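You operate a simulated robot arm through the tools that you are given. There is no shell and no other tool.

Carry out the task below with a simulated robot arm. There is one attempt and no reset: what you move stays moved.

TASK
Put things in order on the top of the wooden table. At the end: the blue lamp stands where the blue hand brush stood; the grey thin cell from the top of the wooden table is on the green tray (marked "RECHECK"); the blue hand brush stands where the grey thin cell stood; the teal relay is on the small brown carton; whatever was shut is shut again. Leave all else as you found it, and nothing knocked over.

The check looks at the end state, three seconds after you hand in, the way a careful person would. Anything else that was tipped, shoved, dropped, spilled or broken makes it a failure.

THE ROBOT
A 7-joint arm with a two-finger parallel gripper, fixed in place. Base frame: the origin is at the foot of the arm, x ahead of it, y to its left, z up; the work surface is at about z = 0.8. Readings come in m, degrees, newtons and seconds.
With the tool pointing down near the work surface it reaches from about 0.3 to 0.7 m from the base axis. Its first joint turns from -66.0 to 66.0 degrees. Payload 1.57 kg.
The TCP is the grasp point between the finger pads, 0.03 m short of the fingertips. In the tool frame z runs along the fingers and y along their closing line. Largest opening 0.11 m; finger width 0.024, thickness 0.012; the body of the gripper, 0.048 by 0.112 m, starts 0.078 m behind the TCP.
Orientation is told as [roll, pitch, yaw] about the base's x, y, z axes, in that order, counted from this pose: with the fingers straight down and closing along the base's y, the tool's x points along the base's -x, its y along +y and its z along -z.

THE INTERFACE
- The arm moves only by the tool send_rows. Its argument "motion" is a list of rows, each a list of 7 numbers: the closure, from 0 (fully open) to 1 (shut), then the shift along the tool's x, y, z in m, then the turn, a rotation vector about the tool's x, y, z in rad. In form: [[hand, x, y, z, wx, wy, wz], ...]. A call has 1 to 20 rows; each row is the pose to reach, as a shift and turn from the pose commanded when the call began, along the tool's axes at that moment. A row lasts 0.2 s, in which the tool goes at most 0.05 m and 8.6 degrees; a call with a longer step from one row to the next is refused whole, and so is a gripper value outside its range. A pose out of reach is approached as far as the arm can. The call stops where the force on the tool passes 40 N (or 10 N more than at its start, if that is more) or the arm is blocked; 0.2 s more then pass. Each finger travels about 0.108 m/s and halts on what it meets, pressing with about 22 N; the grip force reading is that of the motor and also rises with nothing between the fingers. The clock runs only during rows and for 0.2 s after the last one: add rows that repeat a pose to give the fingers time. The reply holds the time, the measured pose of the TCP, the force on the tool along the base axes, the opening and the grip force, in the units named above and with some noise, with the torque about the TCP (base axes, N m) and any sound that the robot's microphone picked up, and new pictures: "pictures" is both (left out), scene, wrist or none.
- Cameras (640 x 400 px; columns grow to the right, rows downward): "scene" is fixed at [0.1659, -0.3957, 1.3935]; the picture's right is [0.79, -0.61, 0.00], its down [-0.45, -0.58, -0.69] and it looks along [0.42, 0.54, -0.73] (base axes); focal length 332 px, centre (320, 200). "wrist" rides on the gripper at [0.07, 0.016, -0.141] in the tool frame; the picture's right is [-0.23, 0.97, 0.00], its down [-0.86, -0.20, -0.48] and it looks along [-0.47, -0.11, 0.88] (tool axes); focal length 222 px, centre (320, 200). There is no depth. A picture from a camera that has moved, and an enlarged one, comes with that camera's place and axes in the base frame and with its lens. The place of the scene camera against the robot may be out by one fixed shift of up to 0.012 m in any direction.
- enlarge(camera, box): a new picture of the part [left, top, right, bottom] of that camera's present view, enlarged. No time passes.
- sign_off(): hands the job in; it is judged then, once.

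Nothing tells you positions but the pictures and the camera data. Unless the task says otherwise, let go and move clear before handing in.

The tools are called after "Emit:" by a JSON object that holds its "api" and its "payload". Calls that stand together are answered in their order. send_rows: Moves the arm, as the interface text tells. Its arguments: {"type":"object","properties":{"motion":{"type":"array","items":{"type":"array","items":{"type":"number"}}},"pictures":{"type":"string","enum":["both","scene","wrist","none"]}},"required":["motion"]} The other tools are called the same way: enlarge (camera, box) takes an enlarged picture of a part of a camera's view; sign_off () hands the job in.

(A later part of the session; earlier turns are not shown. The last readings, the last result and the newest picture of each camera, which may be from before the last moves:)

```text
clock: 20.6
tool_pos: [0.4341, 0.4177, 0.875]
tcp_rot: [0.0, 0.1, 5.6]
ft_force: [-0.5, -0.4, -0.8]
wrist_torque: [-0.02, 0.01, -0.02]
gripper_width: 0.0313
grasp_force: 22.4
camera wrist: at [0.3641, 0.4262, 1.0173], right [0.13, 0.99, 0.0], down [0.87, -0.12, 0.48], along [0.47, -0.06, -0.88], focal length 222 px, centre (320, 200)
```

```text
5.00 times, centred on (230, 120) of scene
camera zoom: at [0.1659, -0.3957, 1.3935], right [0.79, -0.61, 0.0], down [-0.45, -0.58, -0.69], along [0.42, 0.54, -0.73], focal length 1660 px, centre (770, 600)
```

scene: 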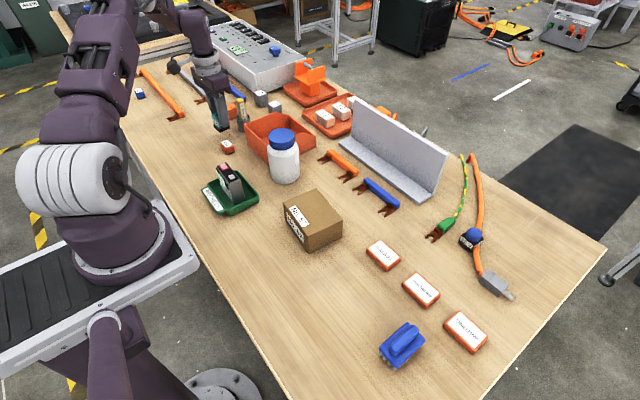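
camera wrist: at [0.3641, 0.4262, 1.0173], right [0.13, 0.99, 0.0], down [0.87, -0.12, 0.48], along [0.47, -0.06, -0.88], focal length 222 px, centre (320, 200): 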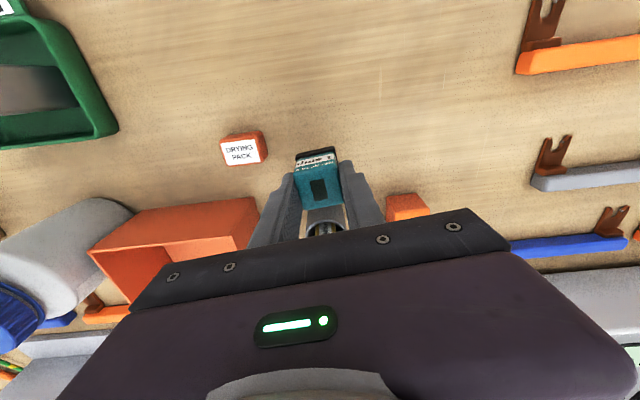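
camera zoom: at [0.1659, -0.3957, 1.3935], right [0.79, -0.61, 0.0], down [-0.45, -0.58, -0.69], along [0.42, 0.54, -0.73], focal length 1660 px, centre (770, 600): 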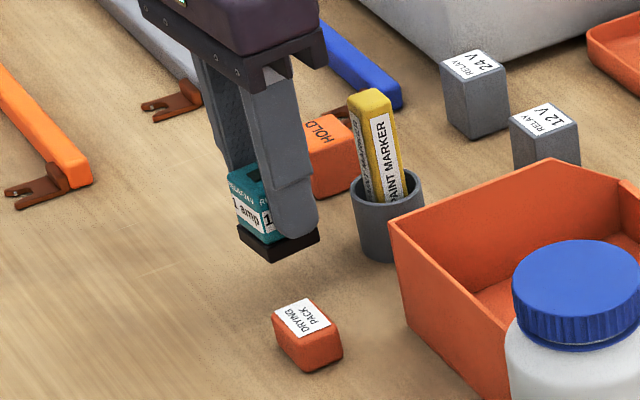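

The relay is held with its base. I'll rise well clear, carry it over the jar and bin at height, and stop above the carton for a look.

Emit:
{"api": "send_rows", "payload": {"motion": [[0.9, 0, 0, -0.03, 0, 0, 0], [0.9, 0, 0, -0.07, 0, 0, 0], [0.9, 0, 0, -0.11, 0, 0, 0], [0.9, 0, 0, -0.15, 0, 0, 0], [0.9, 0, 0, -0.175, 0, 0, 0], [0.9, 0.0045, -0.0437, -0.175, 0, 0, 0], [0.9, 0.009, -0.0874, -0.175, 0, 0, 0], [0.9, 0.0135, -0.131, -0.175, 0, 0, 0.03], [0.9, 0.018, -0.1747, -0.175, 0, 0, 0.06], [0.9, 0.0224, -0.2184, -0.175, 0, 0, 0.09], [0.9, 0.0269, -0.262, -0.175, 0, 0, 0.12], [0.9, 0.0314, -0.3057, -0.175, 0, 0, 0.15], [0.9, 0.0358, -0.3494, -0.175, 0, 0, 0.18], [0.9, 0.0403, -0.393, -0.175, 0, 0, 0.21], [0.9, 0.0448, -0.4367, -0.175, 0, 0, 0.22], [0.9, 0.0448, -0.4367, -0.175, 0, 0, 0.22]]}}

Emit:
{"api": "enlarge", "payload": {"camera": "wrist", "box": [230, 70, 410, 230]}}

```text
clock: 24.0
tool_pos: [0.4294, -0.0235, 1.0521]
tcp_rot: [0.0, 0.0, -7.0]
ft_force: [0.5, 0.6, -0.7]
wrist_torque: [-0.06, 0.0, -0.02]
gripper_width: 0.0311
grasp_force: 21.5
camera wrist: at [0.3641, 0.0004, 1.1945], right [0.34, 0.94, 0.0], down [0.82, -0.3, 0.48], along [0.45, -0.16, -0.88], focal length 222 px, centre (320, 200)
```

scene: 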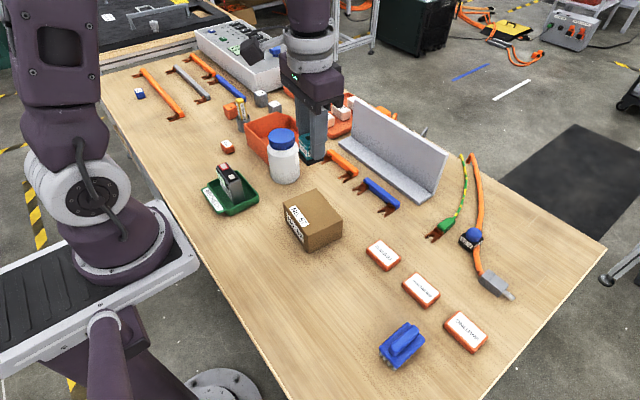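
wrist: 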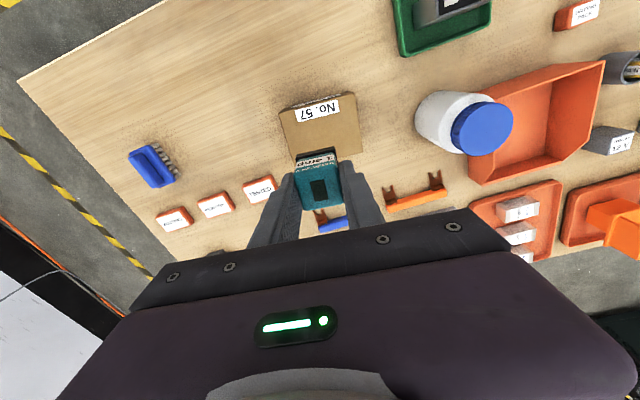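

```text
2.50 times, centred on (320, 150) of wrist
camera zoom: at [0.3641, 0.0004, 1.1945], right [0.34, 0.94, 0.0], down [0.82, -0.3, 0.48], along [0.45, -0.16, -0.88], focal length 555 px, centre (320, 325)
```

zoom: 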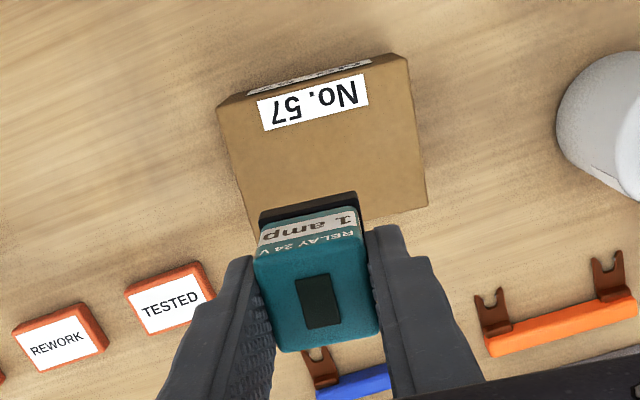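

The carton's top is centred at (0.4326, -0.0217), top near z 0.858, and the relay is aligned with it. Lowering to just above, then touching down gently.

Emit:
{"api": "send_rows", "payload": {"motion": [[0.9, -0.003, 0.0022, 0.03, 0, 0, 0], [0.9, -0.003, 0.0022, 0.06, 0, 0, 0], [0.9, -0.003, 0.0022, 0.09, 0, 0, 0], [0.9, -0.003, 0.0022, 0.115, 0, 0, 0], [0.9, -0.003, 0.0022, 0.133, 0, 0, 0], [0.9, -0.003, 0.0022, 0.138, 0, 0, 0], [0.9, -0.003, 0.0022, 0.138, 0, 0, 0]]}}

Emit:
{"api": "enlarge", "payload": {"camera": "scene", "box": [270, 150, 360, 260]}}

```text
clock: 25.6
tool_pos: [0.4347, -0.0204, 0.9126]
tcp_rot: [0.1, 0.0, -7.0]
ft_force: [-0.5, 0.0, -1.2]
wrist_torque: [0.01, -0.02, -0.04]
gripper_width: 0.0312
grasp_force: 21.6
camera wrist: at [0.3698, 0.0049, 1.0552], right [0.34, 0.94, 0.0], down [0.82, -0.3, 0.48], along [0.45, -0.16, -0.88], focal length 222 px, centre (320, 200)
```

scene: 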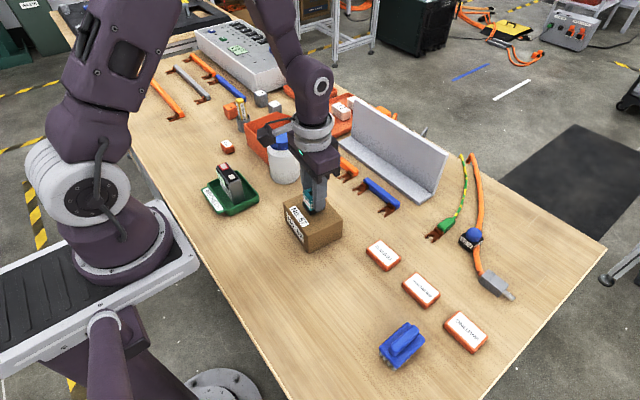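
wrist: 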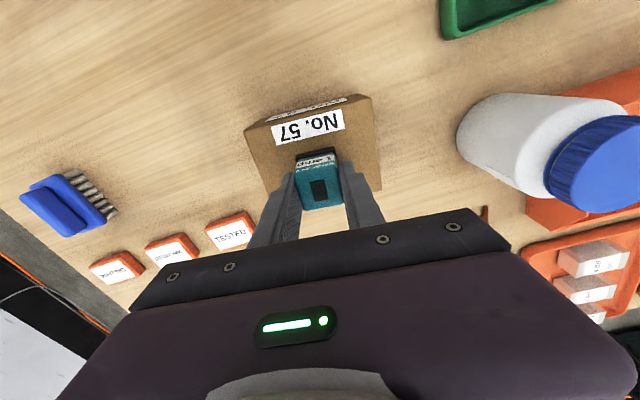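

```text
3.64 times, centred on (315, 205) of scene
camera zoom: at [0.1659, -0.3957, 1.3935], right [0.79, -0.61, 0.0], down [-0.45, -0.58, -0.69], along [0.42, 0.54, -0.73], focal length 1207 px, centre (338, 182)
```

zoom: 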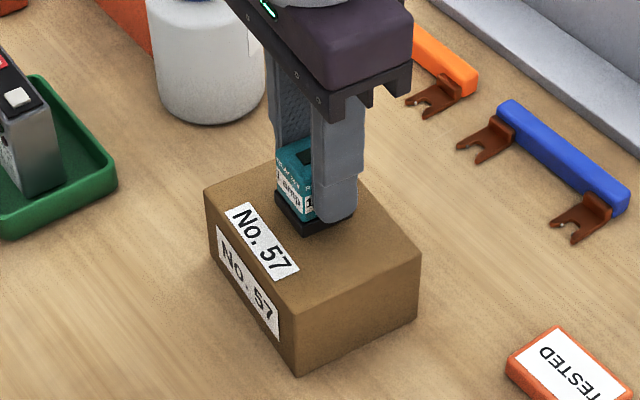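

Emit:
{"api": "send_rows", "payload": {"motion": [[0.9, 0, 0, 0.003, 0, 0, 0], [0.9, 0, 0, 0.006, 0, 0, 0], [0.9, 0, 0, 0.008, 0, 0, 0], [0.9, 0, 0, 0.008, 0, 0, 0]], "pictures": "none"}}

Emit:
{"api": "enlarge", "payload": {"camera": "scene", "box": [290, 170, 350, 240]}}

```text
clock: 26.6
tool_pos: [0.4357, -0.0196, 0.9052]
tcp_rot: [0.1, -0.1, -7.0]
ft_force: [2.7, -1.5, 19.3]
wrist_torque: [-0.07, -0.15, -0.03]
gripper_width: 0.0313
grasp_force: 21.9
```

```text
5.71 times, centred on (320, 205) of scene
camera zoom: at [0.1657, -0.3958, 1.3935], right [0.79, -0.61, 0.0], down [-0.45, -0.58, -0.69], along [0.42, 0.54, -0.73], focal length 1897 px, centre (320, 171)
```

zoom: 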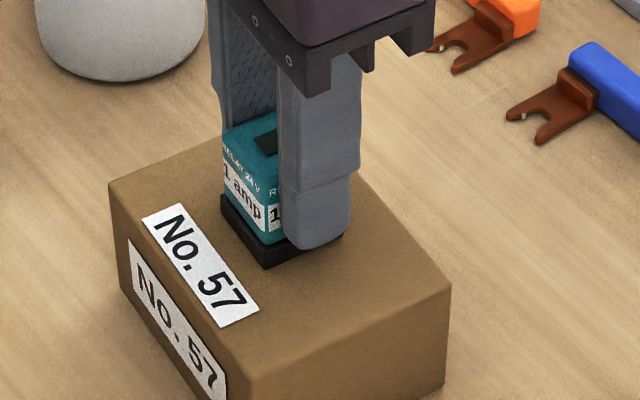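

The relay has touched down on the carton (about 19 N). I'll ease off, open and rise.

Emit:
{"api": "send_rows", "payload": {"motion": [[0.9, 0, 0, -0.001, 0, 0, 0], [0.9, 0, 0, -0.0016, 0, 0, 0], [0.7, 0, 0, -0.0016, 0, 0, 0], [0.55, 0, 0, -0.0016, 0, 0, 0], [0.45, 0, 0, -0.0016, 0, 0, 0], [0.45, 0, 0, -0.0016, 0, 0, 0], [0.45, 0, 0, -0.02, 0, 0, 0], [0.45, 0, 0, -0.06, 0, 0, 0], [0.45, 0, 0, -0.1, 0, 0, 0], [0.45, 0, 0, -0.13, 0, 0, 0]]}}

Emit:
{"api": "enlarge", "payload": {"camera": "scene", "box": [270, 160, 360, 260]}}

```text
clock: 28.8
tool_pos: [0.4325, -0.018, 1.0366]
tcp_rot: [0.0, 0.0, -7.0]
ft_force: [-0.3, -0.5, 0.7]
wrist_torque: [0.04, 0.01, 0.03]
gripper_width: 0.0607
grasp_force: 0.0
camera wrist: at [0.3665, 0.0058, 1.1798], right [0.34, 0.94, 0.0], down [0.82, -0.3, 0.48], along [0.45, -0.16, -0.88], focal length 222 px, centre (320, 200)
```

scene: 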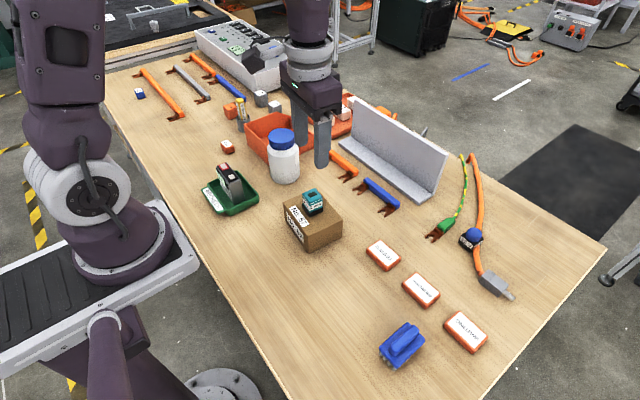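
wrist: 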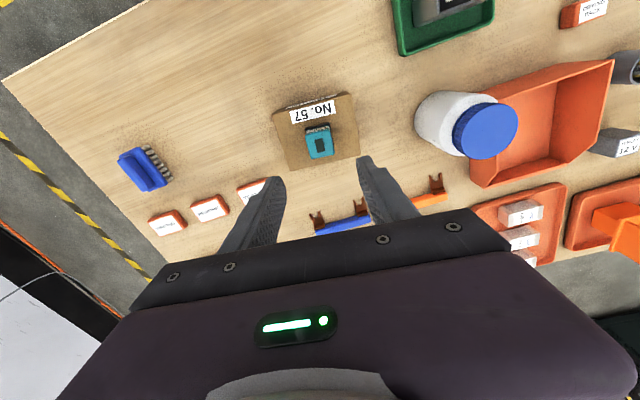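

```text
4.00 times, centred on (315, 210) of scene
camera zoom: at [0.1659, -0.3957, 1.3935], right [0.79, -0.61, 0.0], down [-0.45, -0.58, -0.69], along [0.42, 0.54, -0.73], focal length 1328 px, centre (340, 160)
```

zoom: 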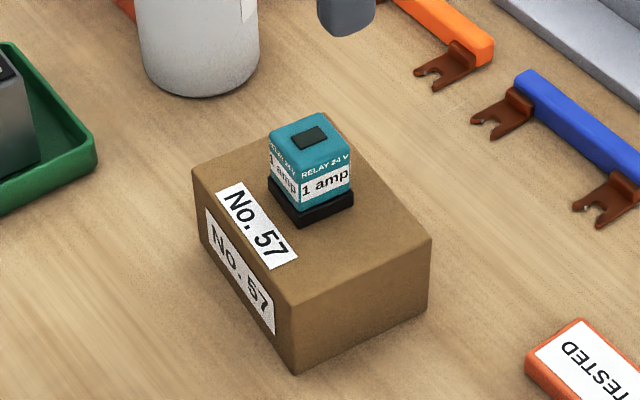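

The relay stands on the carton. Next is the brush near (0.396, -0.32); I'll go over it for a close look.

Emit:
{"api": "send_rows", "payload": {"motion": [[0.45, 0.001, -0.0421, 0, 0, 0, 0.0823], [0.45, 0.002, -0.0843, 0, 0, 0, 0.1646], [0.45, 0.003, -0.1264, 0, 0, 0, 0.2469], [0.3, 0.004, -0.1686, 0, 0, 0, 0.3291], [0.2, 0.005, -0.2107, 0, 0, 0, 0.4114], [0, 0.006, -0.2529, 0, 0, 0, 0.4937], [0, 0.0066, -0.295, 0, 0, 0, 0.576], [0, 0.0066, -0.295, 0, 0, 0, 0.576]]}}

Emit:
{"api": "enlarge", "payload": {"camera": "wrist", "box": [260, 80, 380, 200]}}

```text
clock: 30.6
tool_pos: [0.39, -0.3141, 1.0341]
tcp_rot: [0.0, -0.2, -40.1]
ft_force: [-0.5, -0.6, -0.1]
wrist_torque: [0.01, -0.01, -0.01]
gripper_width: 0.1099
grasp_force: 0.1
camera wrist: at [0.3482, -0.2578, 1.1771], right [0.8, 0.6, 0.0], down [0.53, -0.7, 0.48], along [0.29, -0.38, -0.88], focal length 222 px, centre (320, 200)
```

scene: 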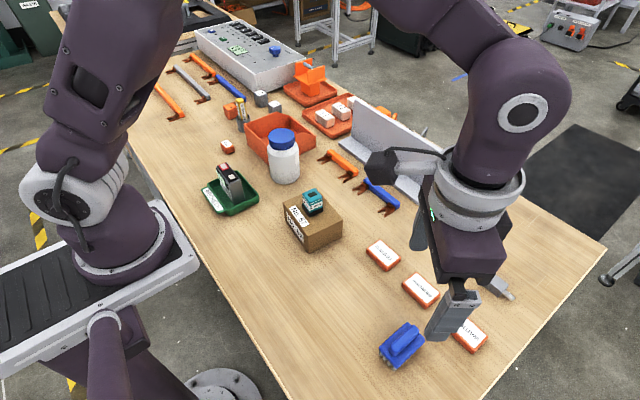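
wrist: 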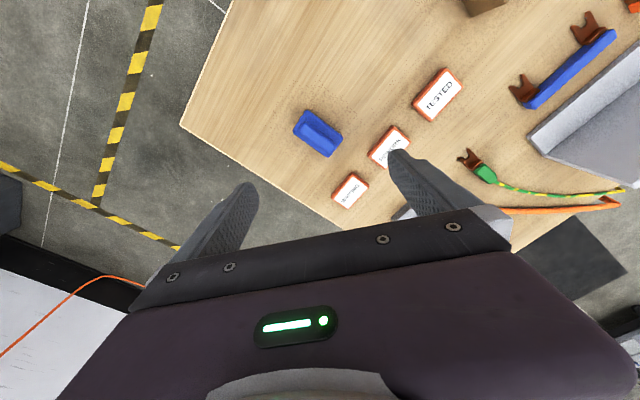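

```text
3.33 times, centred on (320, 140) of wrist
camera zoom: at [0.3482, -0.2578, 1.1771], right [0.8, 0.6, 0.0], down [0.53, -0.7, 0.48], along [0.29, -0.38, -0.88], focal length 740 px, centre (320, 400)
```

zoom: 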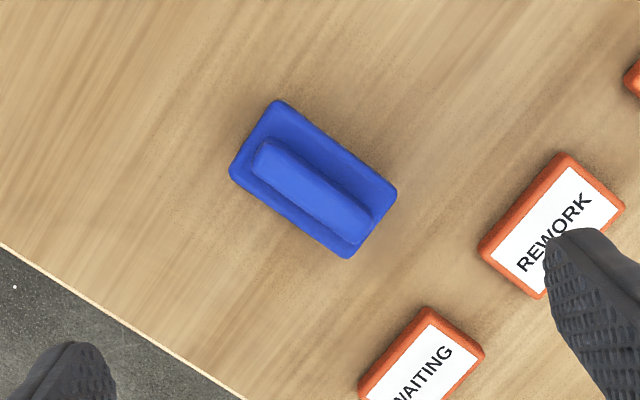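

The brush lies nearly square to the base: centre about (0.391, -0.320), about 68 mm along x and 39 mm along y. I'll turn the gripper to close along y and drop halfway for a refined look.

Emit:
{"api": "send_rows", "payload": {"motion": [[0.2, -0.0008, -0.0007, 0.017, 0, 0, -0.121], [0.3, -0.0015, -0.0013, 0.034, 0, 0, -0.242], [0.3, -0.0023, -0.002, 0.05, 0, 0, -0.363], [0.3, -0.0031, -0.0027, 0.067, 0, 0, -0.484], [0.3, -0.0038, -0.0033, 0.084, 0, 0, -0.605], [0.3, -0.0046, -0.004, 0.1, 0, 0, -0.726], [0.3, -0.0046, -0.004, 0.1, 0, 0, -0.726]], "pictures": "wrist"}}

Emit:
{"api": "enlarge", "payload": {"camera": "wrist", "box": [230, 80, 410, 240]}}

```text
clock: 32.2
tool_pos: [0.3906, -0.3174, 0.9348]
tcp_rot: [0.1, 0.0, 1.7]
ft_force: [-0.9, 0.1, -0.4]
wrist_torque: [-0.03, 0.0, -0.03]
gripper_width: 0.0771
grasp_force: 0.2
camera wrist: at [0.323, -0.304, 1.0771], right [0.2, 0.98, 0.0], down [0.86, -0.17, 0.48], along [0.47, -0.09, -0.88], focal length 222 px, centre (320, 200)
```

wrist: 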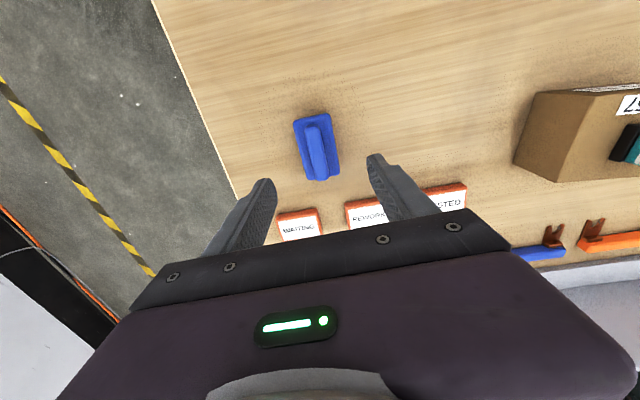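

```text
2.50 times, centred on (320, 160) of wrist
camera zoom: at [0.323, -0.304, 1.0771], right [0.2, 0.98, 0.0], down [0.86, -0.17, 0.48], along [0.47, -0.09, -0.88], focal length 555 px, centre (320, 300)
```

zoom: 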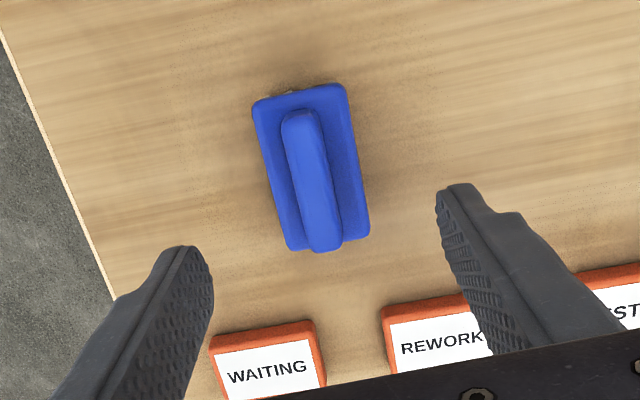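

The brush centre refines to (0.392, -0.320) with yaw about 0°. I'll lower so the tips reach just beside the plate and close on it.

Emit:
{"api": "send_rows", "payload": {"motion": [[0.3, -0.0015, -0.003, 0.03, 0, 0, 0.03], [0.3, -0.0015, -0.003, 0.06, 0, 0, 0.03], [0.3, -0.0015, -0.003, 0.08, 0, 0, 0.03], [0.3, -0.0015, -0.003, 0.092, 0, 0, 0.03], [0.3, -0.0015, -0.003, 0.0965, 0, 0, 0.03], [0.3, -0.0015, -0.003, 0.0965, 0, 0, 0.03]]}}

Emit:
{"api": "enlarge", "payload": {"camera": "wrist", "box": [220, 100, 420, 260]}}

Emit:
{"api": "enlarge", "payload": {"camera": "scene", "box": [350, 290, 470, 390]}}

```text
clock: 33.6
tool_pos: [0.3945, -0.3194, 0.8385]
tcp_rot: [0.1, 0.0, -0.1]
ft_force: [0.3, 0.2, -0.2]
wrist_torque: [-0.03, -0.01, 0.01]
gripper_width: 0.0771
grasp_force: 0.0
camera wrist: at [0.3267, -0.3041, 0.9813], right [0.23, 0.97, 0.0], down [0.85, -0.2, 0.48], along [0.47, -0.11, -0.88], focal length 222 px, centre (320, 200)
```

scene: 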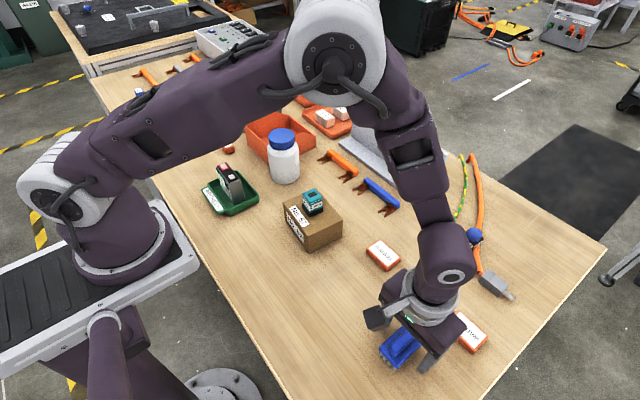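
wrist: 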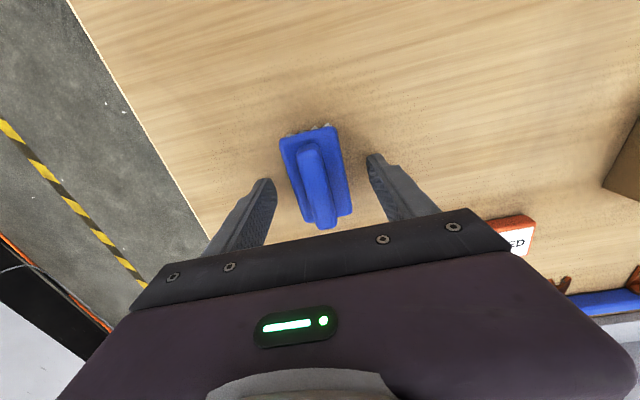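

```text
2.50 times, centred on (320, 180) of wrist
camera zoom: at [0.3267, -0.3041, 0.9813], right [0.23, 0.97, 0.0], down [0.85, -0.2, 0.48], along [0.47, -0.11, -0.88], focal length 555 px, centre (320, 250)
```

zoom: 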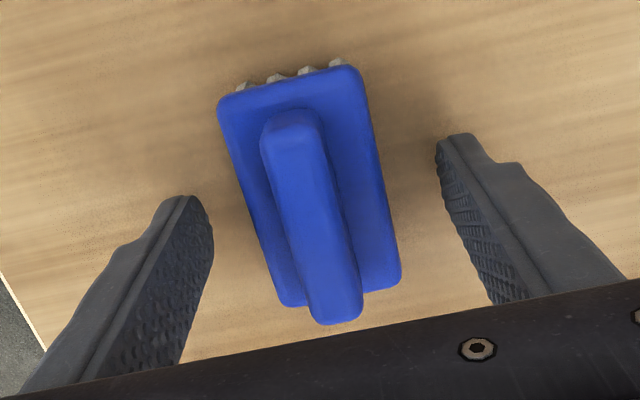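

```text
4.00 times, centred on (410, 340) of scene
camera zoom: at [0.1659, -0.3957, 1.3935], right [0.79, -0.61, 0.0], down [-0.45, -0.58, -0.69], along [0.42, 0.54, -0.73], focal length 1328 px, centre (-40, -360)
```

zoom: 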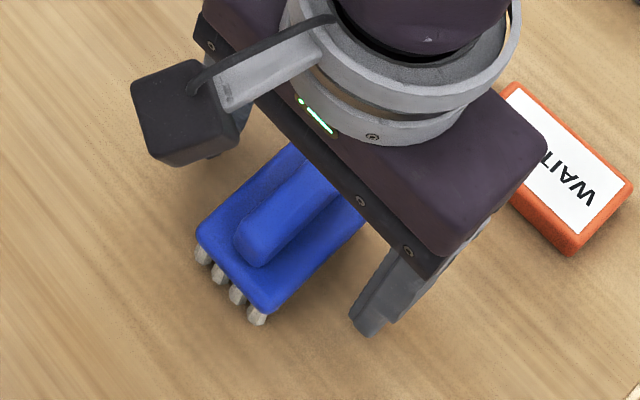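

The brush is centred between the fingers. I'll go 3 mm lower so the tips take the plate edge well, then close.

Emit:
{"api": "send_rows", "payload": {"motion": [[0.3, 0, 0, 0.003, 0, 0, 0], [0.45, 0, 0, 0.003, 0, 0, 0], [0.6, 0, 0, 0.003, 0, 0, 0], [0.75, 0, 0, 0.003, 0, 0, 0], [0.85, 0, 0, 0.003, 0, 0, 0], [0.85, 0, 0, 0.003, 0, 0, 0], [0.85, 0, 0, 0.003, 0, 0, 0]]}}

Emit:
{"api": "enlarge", "payload": {"camera": "wrist", "box": [220, 100, 420, 260]}}

Emit:
{"api": "enlarge", "payload": {"camera": "scene", "box": [350, 290, 470, 390]}}

```text
clock: 35.2
tool_pos: [0.3945, -0.3197, 0.8355]
tcp_rot: [-0.1, 0.0, 0.0]
ft_force: [0.0, 0.0, -1.3]
wrist_torque: [0.0, 0.0, 0.0]
gripper_width: 0.0413
grasp_force: 21.8
camera wrist: at [0.3265, -0.3034, 0.9788], right [0.23, 0.97, 0.0], down [0.85, -0.2, 0.48], along [0.47, -0.11, -0.88], focal length 222 px, centre (320, 200)
```

scene: 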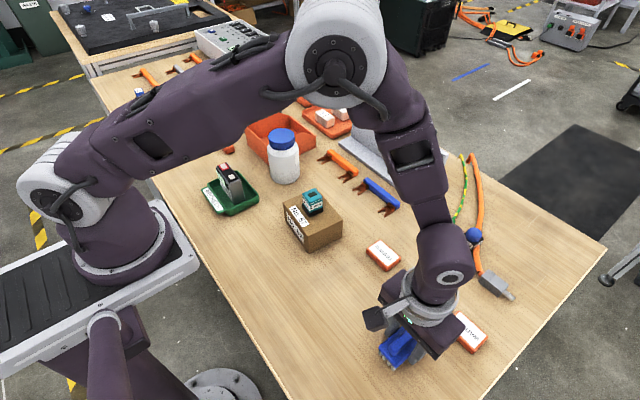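
wrist: 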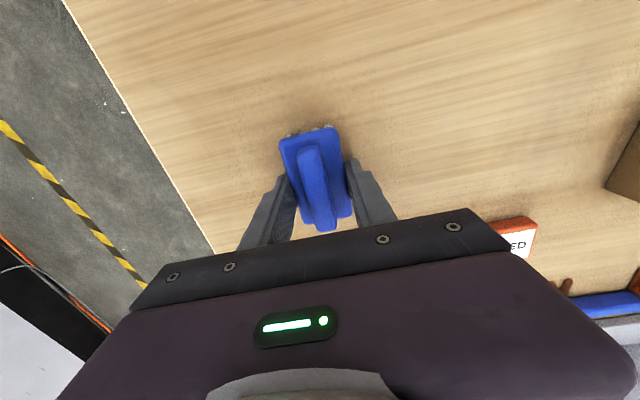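

```text
2.50 times, centred on (320, 180) of wrist
camera zoom: at [0.3265, -0.3034, 0.9788], right [0.23, 0.97, 0.0], down [0.85, -0.2, 0.48], along [0.47, -0.11, -0.88], focal length 555 px, centre (320, 250)
```

zoom: 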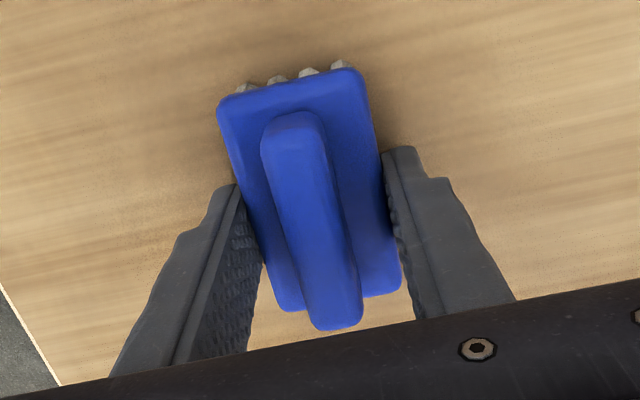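

```text
4.00 times, centred on (410, 340) of scene
camera zoom: at [0.1659, -0.3957, 1.3935], right [0.79, -0.61, 0.0], down [-0.45, -0.58, -0.69], along [0.42, 0.54, -0.73], focal length 1328 px, centre (-40, -360)
```

zoom: 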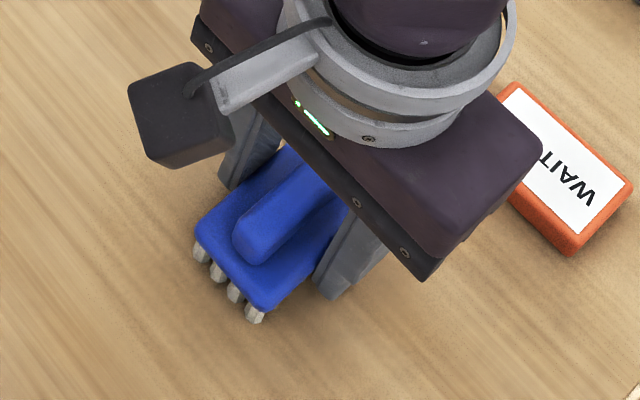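

The brush is held at 41 mm width. Lifting gently, then carrying it to where the cell stood, (0.2916, -0.1605).

Emit:
{"api": "send_rows", "payload": {"motion": [[0.85, 0, 0, -0.005, 0, 0, 0], [0.85, 0, 0, -0.02, 0, 0, 0], [0.85, 0, 0, -0.05, 0, 0, 0], [0.85, 0, 0, -0.08, 0, 0, 0], [0.85, 0, 0, -0.11, 0, 0, 0], [0.85, 0, 0, -0.11, 0, 0, 0]]}}

Emit:
{"api": "enlarge", "payload": {"camera": "scene", "box": [360, 240, 500, 390]}}

```text
clock: 36.6
tool_pos: [0.3957, -0.3196, 0.9461]
tcp_rot: [-0.1, 0.0, -0.1]
ft_force: [0.1, 0.1, -0.7]
wrist_torque: [-0.01, -0.04, 0.0]
gripper_width: 0.0413
grasp_force: 22.6
camera wrist: at [0.3273, -0.3038, 1.0882], right [0.23, 0.97, 0.0], down [0.85, -0.2, 0.48], along [0.47, -0.11, -0.88], focal length 222 px, centre (320, 200)
```

scene: 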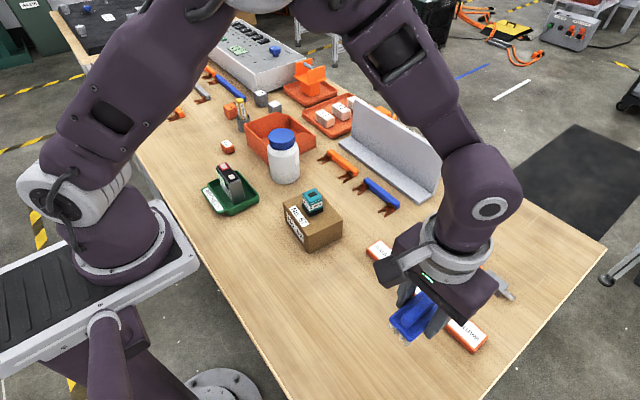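
wrist: 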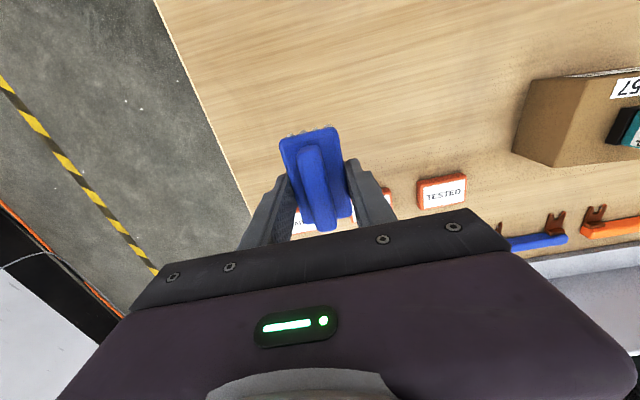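

```text
2.67 times, centred on (430, 315) of scene
camera zoom: at [0.1659, -0.3957, 1.3935], right [0.79, -0.61, 0.0], down [-0.45, -0.58, -0.69], along [0.42, 0.54, -0.73], focal length 886 px, centre (27, -107)
```

zoom: 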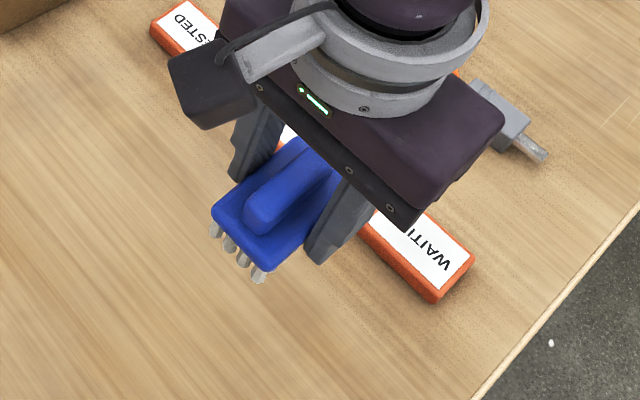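

Emit:
{"api": "send_rows", "payload": {"motion": [[0.85, 0.02, 0.0318, 0, 0, 0, 0], [0.85, 0.0408, 0.0636, 0, 0, 0, 0], [0.85, 0.0612, 0.0954, 0, 0, 0, 0], [0.85, 0.0816, 0.1272, 0, 0, 0, 0], [0.85, 0.096, 0.15, 0, 0, 0, 0], [0.85, 0.102, 0.159, 0, 0, 0, 0], [0.85, 0.102, 0.159, 0, 0, 0, 0]]}}

Emit:
{"api": "enlarge", "payload": {"camera": "wrist", "box": [220, 80, 420, 240]}}

```text
clock: 38.2
tool_pos: [0.2927, -0.1566, 0.9477]
tcp_rot: [0.0, 0.0, -0.1]
ft_force: [0.4, -0.7, -1.7]
wrist_torque: [0.0, -0.01, 0.01]
gripper_width: 0.0412
grasp_force: 22.1
camera wrist: at [0.2243, -0.1412, 1.0908], right [0.23, 0.97, 0.0], down [0.85, -0.2, 0.48], along [0.47, -0.11, -0.88], focal length 222 px, centre (320, 200)
```

scene: 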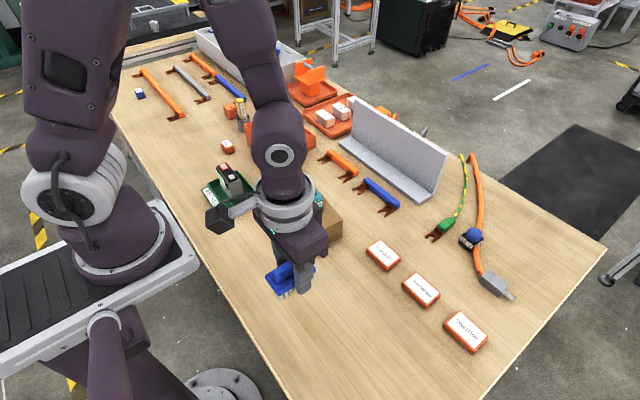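
wrist: 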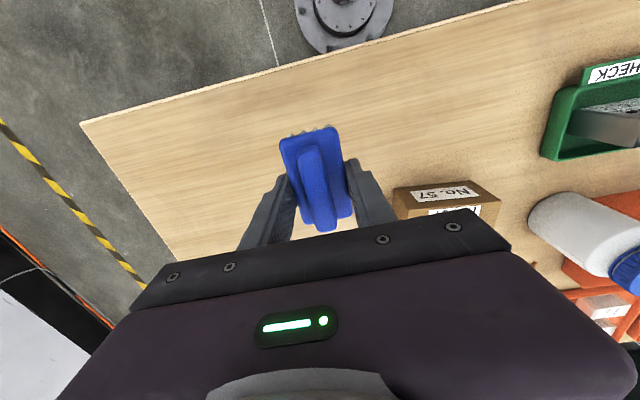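

```text
2.50 times, centred on (320, 160) of wrist
camera zoom: at [0.2243, -0.1412, 1.0908], right [0.23, 0.97, 0.0], down [0.85, -0.2, 0.48], along [0.47, -0.11, -0.88], focal length 555 px, centre (320, 300)
```

zoom: 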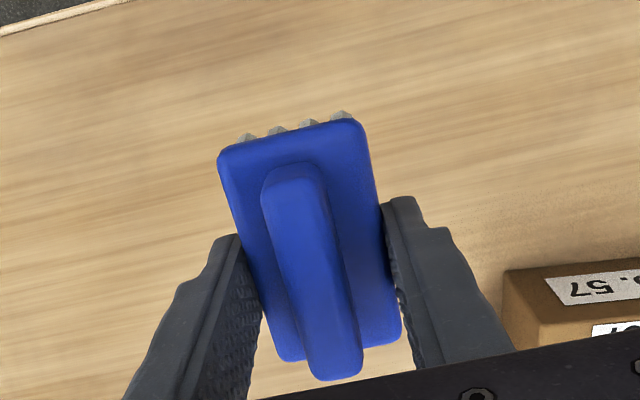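

The brush is above the old cell spot; a small correction of a few millimetres centres it on (0.2916, -0.1605). Lowering now, slowly at the end.

Emit:
{"api": "send_rows", "payload": {"motion": [[0.85, -0.0025, -0.0035, 0.03, 0, 0, 0], [0.85, -0.0025, -0.0035, 0.06, 0, 0, 0], [0.85, -0.0025, -0.0035, 0.085, 0, 0, 0], [0.85, -0.0025, -0.0035, 0.1, 0, 0, 0], [0.85, -0.0025, -0.0035, 0.106, 0, 0, 0], [0.85, -0.0025, -0.0035, 0.1085, 0, 0, 0], [0.85, -0.0025, -0.0035, 0.1085, 0, 0, 0]]}}

Emit:
{"api": "enlarge", "payload": {"camera": "scene", "box": [240, 230, 360, 350]}}

```text
clock: 39.8
tool_pos: [0.2964, -0.1644, 0.8367]
tcp_rot: [0.0, 0.1, -0.1]
ft_force: [0.2, 0.6, -0.3]
wrist_torque: [0.0, 0.0, 0.0]
gripper_width: 0.0414
grasp_force: 22.2
camera wrist: at [0.2272, -0.149, 0.9796], right [0.23, 0.97, 0.0], down [0.85, -0.2, 0.48], along [0.47, -0.11, -0.88], focal length 222 px, centre (320, 200)
```

scene: 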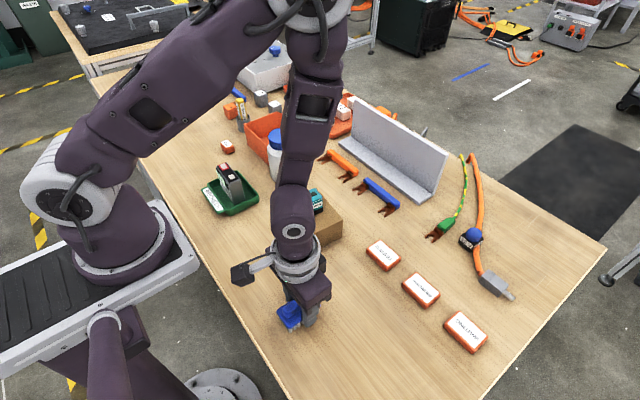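
wrist: 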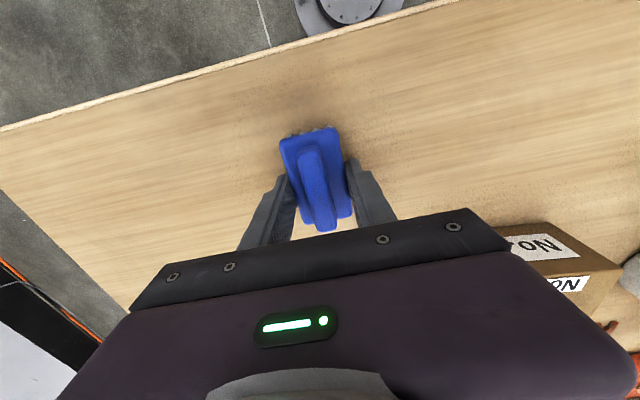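

```text
3.33 times, centred on (300, 290) of scene
camera zoom: at [0.1659, -0.3957, 1.3935], right [0.79, -0.61, 0.0], down [-0.45, -0.58, -0.69], along [0.42, 0.54, -0.73], focal length 1107 px, centre (387, -100)
```

zoom: 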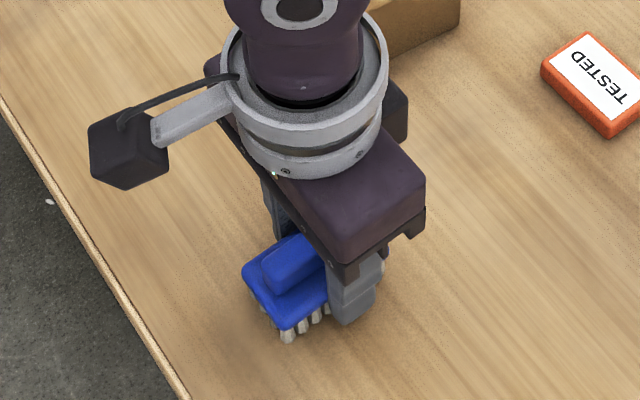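

Emit:
{"api": "send_rows", "payload": {"motion": [[0.85, 0, 0.002, 0.001, 0, 0, 0], [0.85, 0, 0.002, 0.0018, 0, 0, 0], [0.85, 0, 0.002, 0.0018, 0, 0, 0]], "pictures": "none"}}

```text
clock: 40.6
tool_pos: [0.2956, -0.1627, 0.8356]
tcp_rot: [-0.1, -0.3, -0.2]
ft_force: [1.4, -1.1, 19.8]
wrist_torque: [-0.02, -0.05, 0.04]
gripper_width: 0.0415
grasp_force: 21.7
```

The bristles are on the table (about 20 N). Easing off, opening and rising.

Emit:
{"api": "send_rows", "payload": {"motion": [[0.85, 0, 0, -0.0008, 0, 0, 0], [0.85, 0, 0, -0.0013, 0, 0, 0], [0.65, 0, 0, -0.0013, 0, 0, 0], [0.5, 0, 0, -0.0013, 0, 0, 0], [0.35, 0, 0, -0.0013, 0, 0, 0], [0.3, 0, 0, -0.0013, 0, 0, 0], [0.3, 0, 0, -0.02, 0, 0, 0], [0.3, 0, 0, -0.06, 0, 0, 0], [0.3, 0, 0, -0.1, 0, 0, 0], [0.3, 0, 0, -0.14, 0, 0, 0], [0.3, 0, 0, -0.18, 0, 0, 0], [0.3, 0, 0, -0.2, 0, 0, 0]]}}

Emit:
{"api": "enlarge", "payload": {"camera": "scene", "box": [240, 230, 360, 350]}}

Emit:
{"api": "enlarge", "payload": {"camera": "wrist", "box": [240, 80, 400, 200]}}

```text
clock: 43.2
tool_pos: [0.2957, -0.1607, 1.0359]
tcp_rot: [0.0, -0.1, 0.0]
ft_force: [-0.2, -0.2, 0.4]
wrist_torque: [0.04, -0.03, 0.0]
gripper_width: 0.0771
grasp_force: 0.0
camera wrist: at [0.2277, -0.1447, 1.1775], right [0.23, 0.97, 0.0], down [0.85, -0.2, 0.48], along [0.47, -0.11, -0.88], focal length 222 px, centre (320, 200)
```

scene: 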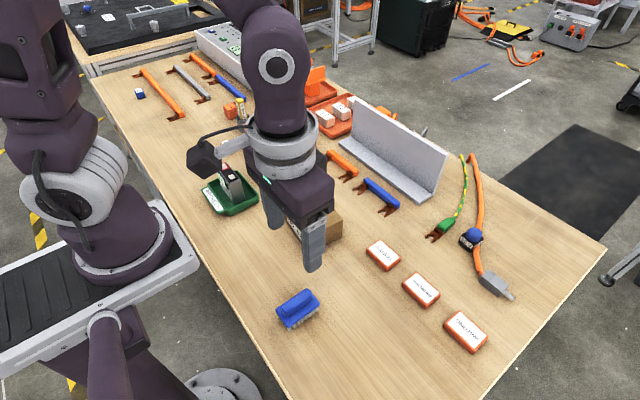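
wrist: 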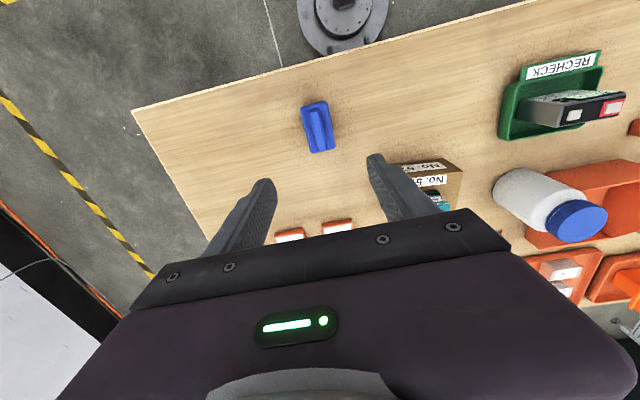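

```text
3.33 times, centred on (300, 290) of scene
camera zoom: at [0.1659, -0.3957, 1.3935], right [0.79, -0.61, 0.0], down [-0.45, -0.58, -0.69], along [0.42, 0.54, -0.73], focal length 1107 px, centre (387, -100)
```

zoom: 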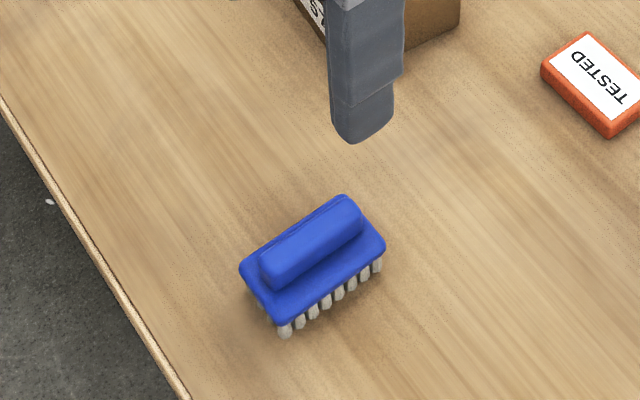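

```text
3.33 times, centred on (320, 140) of wrist
camera zoom: at [0.2277, -0.1447, 1.1775], right [0.23, 0.97, 0.0], down [0.85, -0.2, 0.48], along [0.47, -0.11, -0.88], focal length 740 px, centre (320, 400)
```

zoom: 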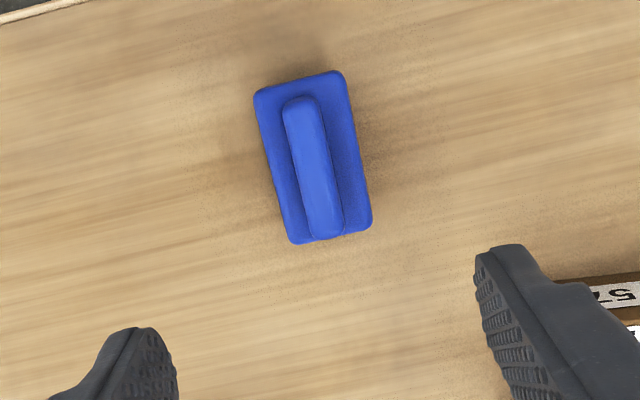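

The brush stands at about (0.292, -0.162), on the old cell spot. Last is the blue lamp near (0.68, -0.26) beside the orange cable; I'll go closer to see how it sits relative to the cable.

Emit:
{"api": "send_rows", "payload": {"motion": [[0.3, -0.0406, -0.0086, 0.002, 0, 0, 0.0524], [0.3, -0.0811, -0.0171, 0.005, 0, 0, 0.1047], [0.3, -0.1217, -0.0257, 0.007, 0, 0, 0.1571], [0.3, -0.1623, -0.0343, 0.009, 0, 0, 0.2094], [0.3, -0.2029, -0.0429, 0.011, 0, 0, 0.2618], [0.3, -0.2434, -0.0514, 0.014, 0, 0, 0.3141], [0.3, -0.284, -0.06, 0.016, 0, 0, 0.3665], [0.3, -0.284, -0.06, 0.016, 0, 0, 0.3665]]}}

Emit:
{"api": "enlarge", "payload": {"camera": "wrist", "box": [220, 80, 420, 240]}}

Emit:
{"api": "enlarge", "payload": {"camera": "scene", "box": [430, 200, 530, 310]}}

```text
clock: 45.0
tool_pos: [0.5804, -0.2268, 1.0208]
tcp_rot: [0.0, 0.0, -21.2]
ft_force: [-0.4, -0.2, 0.1]
wrist_torque: [-0.02, 0.01, 0.0]
gripper_width: 0.0773
grasp_force: 0.0
camera wrist: at [0.522, -0.1861, 1.1631], right [0.56, 0.83, 0.0], down [0.73, -0.49, 0.48], along [0.39, -0.27, -0.88], focal length 222 px, centre (320, 200)
```

scene: 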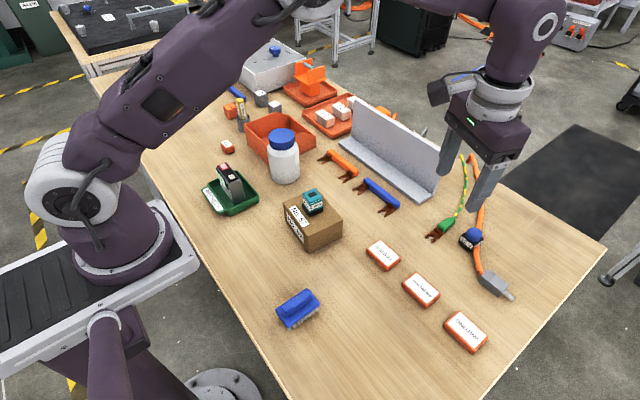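
wrist: 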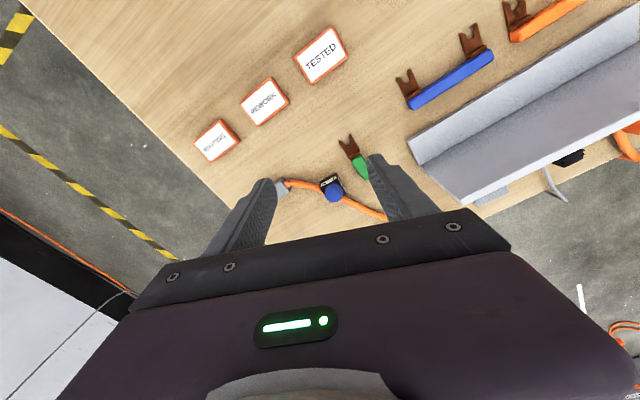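

```text
2.50 times, centred on (320, 160) of wrist
camera zoom: at [0.522, -0.1861, 1.1631], right [0.56, 0.83, 0.0], down [0.73, -0.49, 0.48], along [0.39, -0.27, -0.88], focal length 555 px, centre (320, 300)
```

zoom: 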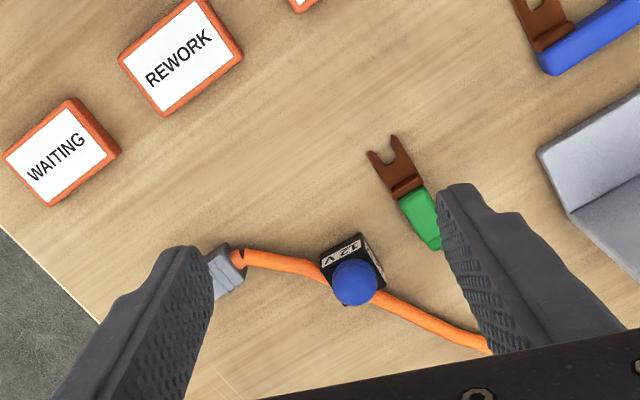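

```text
3.64 times, centred on (480, 255) of scene
camera zoom: at [0.1659, -0.3957, 1.3935], right [0.79, -0.61, 0.0], down [-0.45, -0.58, -0.69], along [0.42, 0.54, -0.73], focal length 1207 px, centre (-262, 0)
```

zoom: 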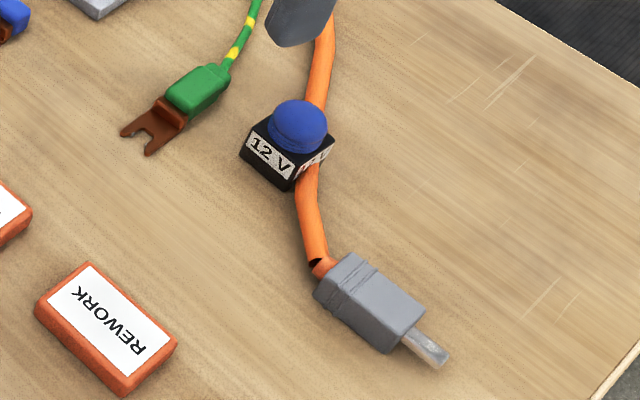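

Emit:
{"api": "enlarge", "payload": {"camera": "scene", "box": [452, 218, 496, 262]}}

Emit:
{"api": "enlarge", "payload": {"camera": "wrist", "box": [300, 165, 370, 215]}}

```text
9.09 times, centred on (474, 240) of scene
camera zoom: at [0.1659, -0.3957, 1.3935], right [0.79, -0.61, 0.0], down [-0.45, -0.58, -0.69], along [0.42, 0.54, -0.73], focal length 3019 px, centre (-1080, -164)
```

zoom: 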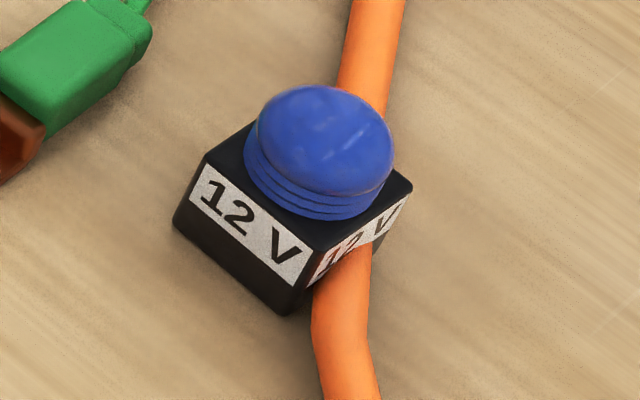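

```text
8.00 times, centred on (335, 190) of wrist
camera zoom: at [0.522, -0.1861, 1.1631], right [0.56, 0.83, 0.0], down [0.73, -0.49, 0.48], along [0.39, -0.27, -0.88], focal length 1777 px, centre (200, 280)
```

zoom: 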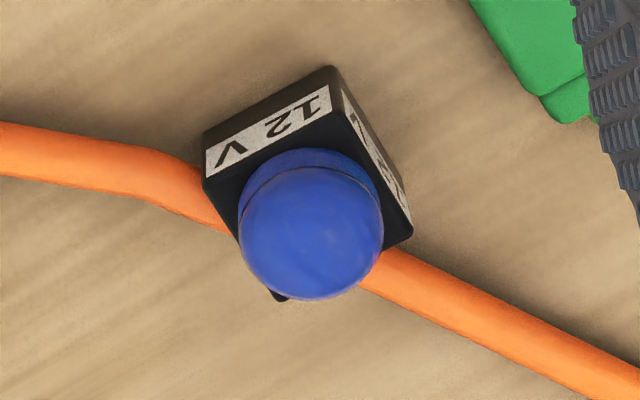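

The cable seems to run right at (perhaps under) the lamp's base: it enters at the -y face and comes out at the back. I'll get a closer look from above, with the gripper squared to the lamp.

Emit:
{"api": "send_rows", "payload": {"motion": [[0.3, -0.02, 0.0003, 0.02, 0, 0, -0.07], [0.3, -0.04, 0.0005, 0.04, 0, 0, -0.14], [0.3, -0.06, 0.0008, 0.06, 0, 0, -0.21], [0.3, -0.08, 0.001, 0.08, 0, 0, -0.274], [0.3, -0.08, 0.001, 0.08, 0, 0, -0.274]]}}

Emit:
{"api": "enlarge", "payload": {"camera": "wrist", "box": [260, 110, 380, 220]}}

```text
clock: 46.2
tool_pos: [0.6438, -0.2447, 0.9409]
tcp_rot: [0.0, 0.1, -5.5]
ft_force: [0.6, 1.1, -0.2]
wrist_torque: [0.02, 0.03, 0.0]
gripper_width: 0.0771
grasp_force: 0.0
out of reach, approached as far as the arm can: row 4, 5
camera wrist: at [0.5783, -0.2225, 1.0833], right [0.32, 0.95, 0.0], down [0.83, -0.28, 0.48], along [0.45, -0.15, -0.88], focal length 222 px, centre (320, 200)
```

scene: 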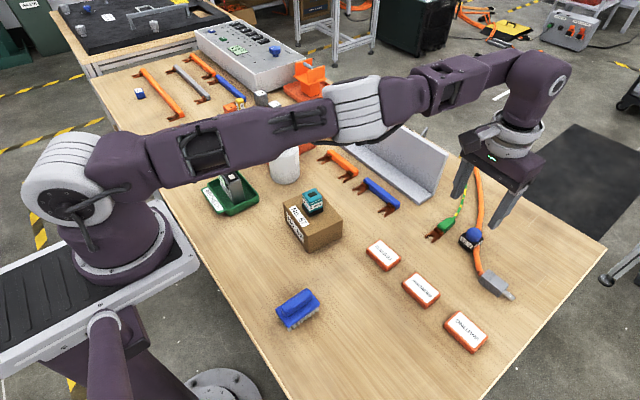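
wrist: 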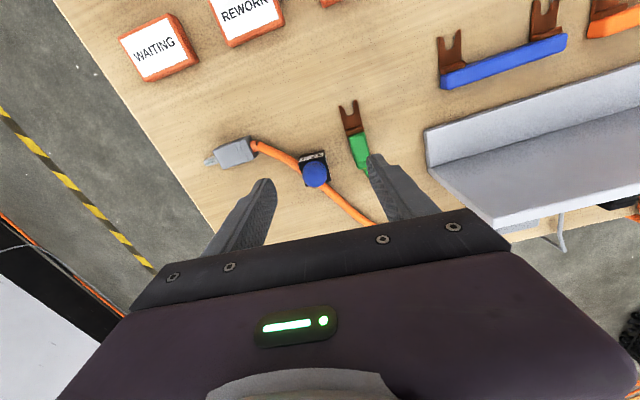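

```text
3.64 times, centred on (320, 165) of wrist
camera zoom: at [0.5783, -0.2225, 1.0833], right [0.32, 0.95, 0.0], down [0.83, -0.28, 0.48], along [0.45, -0.15, -0.88], focal length 808 px, centre (320, 327)
```

zoom: 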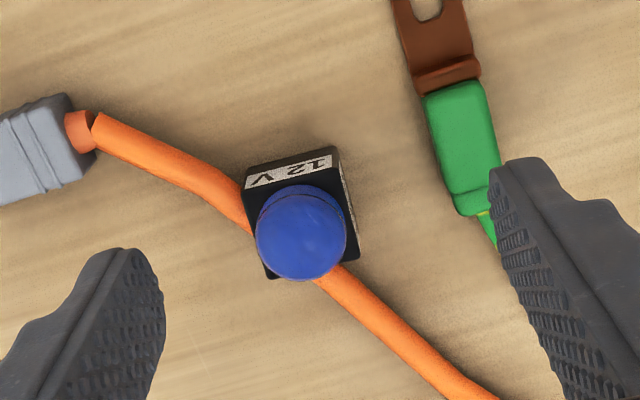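

Straight-down reach stops at about 0.69 m from the base axis, while the lamp is at about (0.674, -0.261), 0.72 m out. I'll tilt the gripper outward by about 15° so the fingers can reach it, checking the pose as I go.

Emit:
{"api": "send_rows", "payload": {"motion": [[0.3, 0.02, 0, 0, 0, 0, 0], [0.35, 0.02, 0, 0, 0, -0.1, 0.014], [0.4, 0.02, 0, 0, 0, -0.2, 0.014], [0.5, 0.02, 0, 0, 0, -0.262, 0.014], [0.5, 0.02, 0, 0, 0, -0.262, 0.014]]}}

Emit:
{"api": "enlarge", "payload": {"camera": "wrist", "box": [240, 120, 400, 240]}}

```text
clock: 47.4
tool_pos: [0.6252, -0.2421, 0.9406]
tcp_rot: [0.1, -15.1, -6.3]
ft_force: [-0.6, 0.1, 0.1]
wrist_torque: [0.0, 0.0, 0.0]
gripper_width: 0.0551
grasp_force: 0.1
camera wrist: at [0.5251, -0.2161, 1.0601], right [0.32, 0.94, 0.06], down [0.68, -0.28, 0.68], along [0.66, -0.18, -0.73], focal length 222 px, centre (320, 200)
```

scene: 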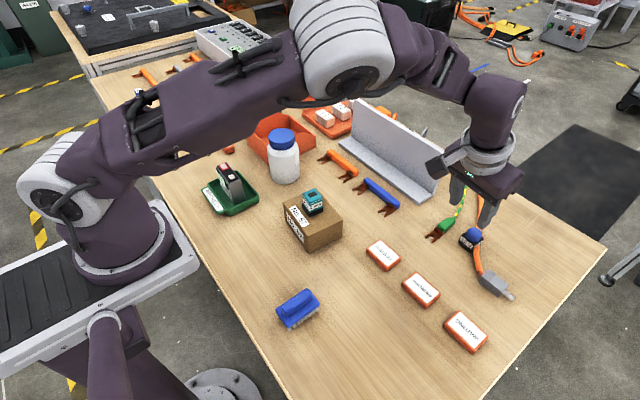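
wrist: 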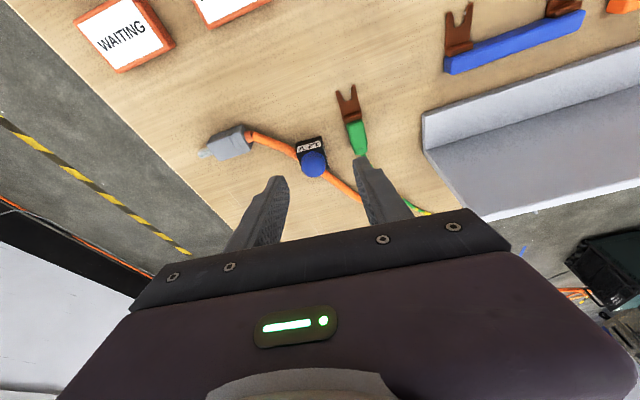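

```text
3.33 times, centred on (320, 180) of wrist
camera zoom: at [0.5251, -0.2161, 1.0601], right [0.32, 0.94, 0.06], down [0.68, -0.28, 0.68], along [0.66, -0.18, -0.73], focal length 740 px, centre (320, 267)
```

zoom: 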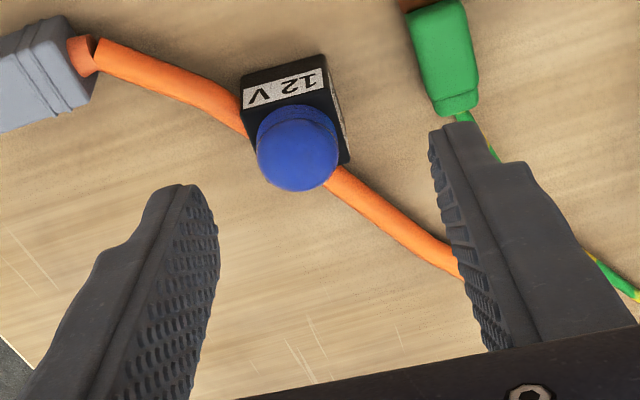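

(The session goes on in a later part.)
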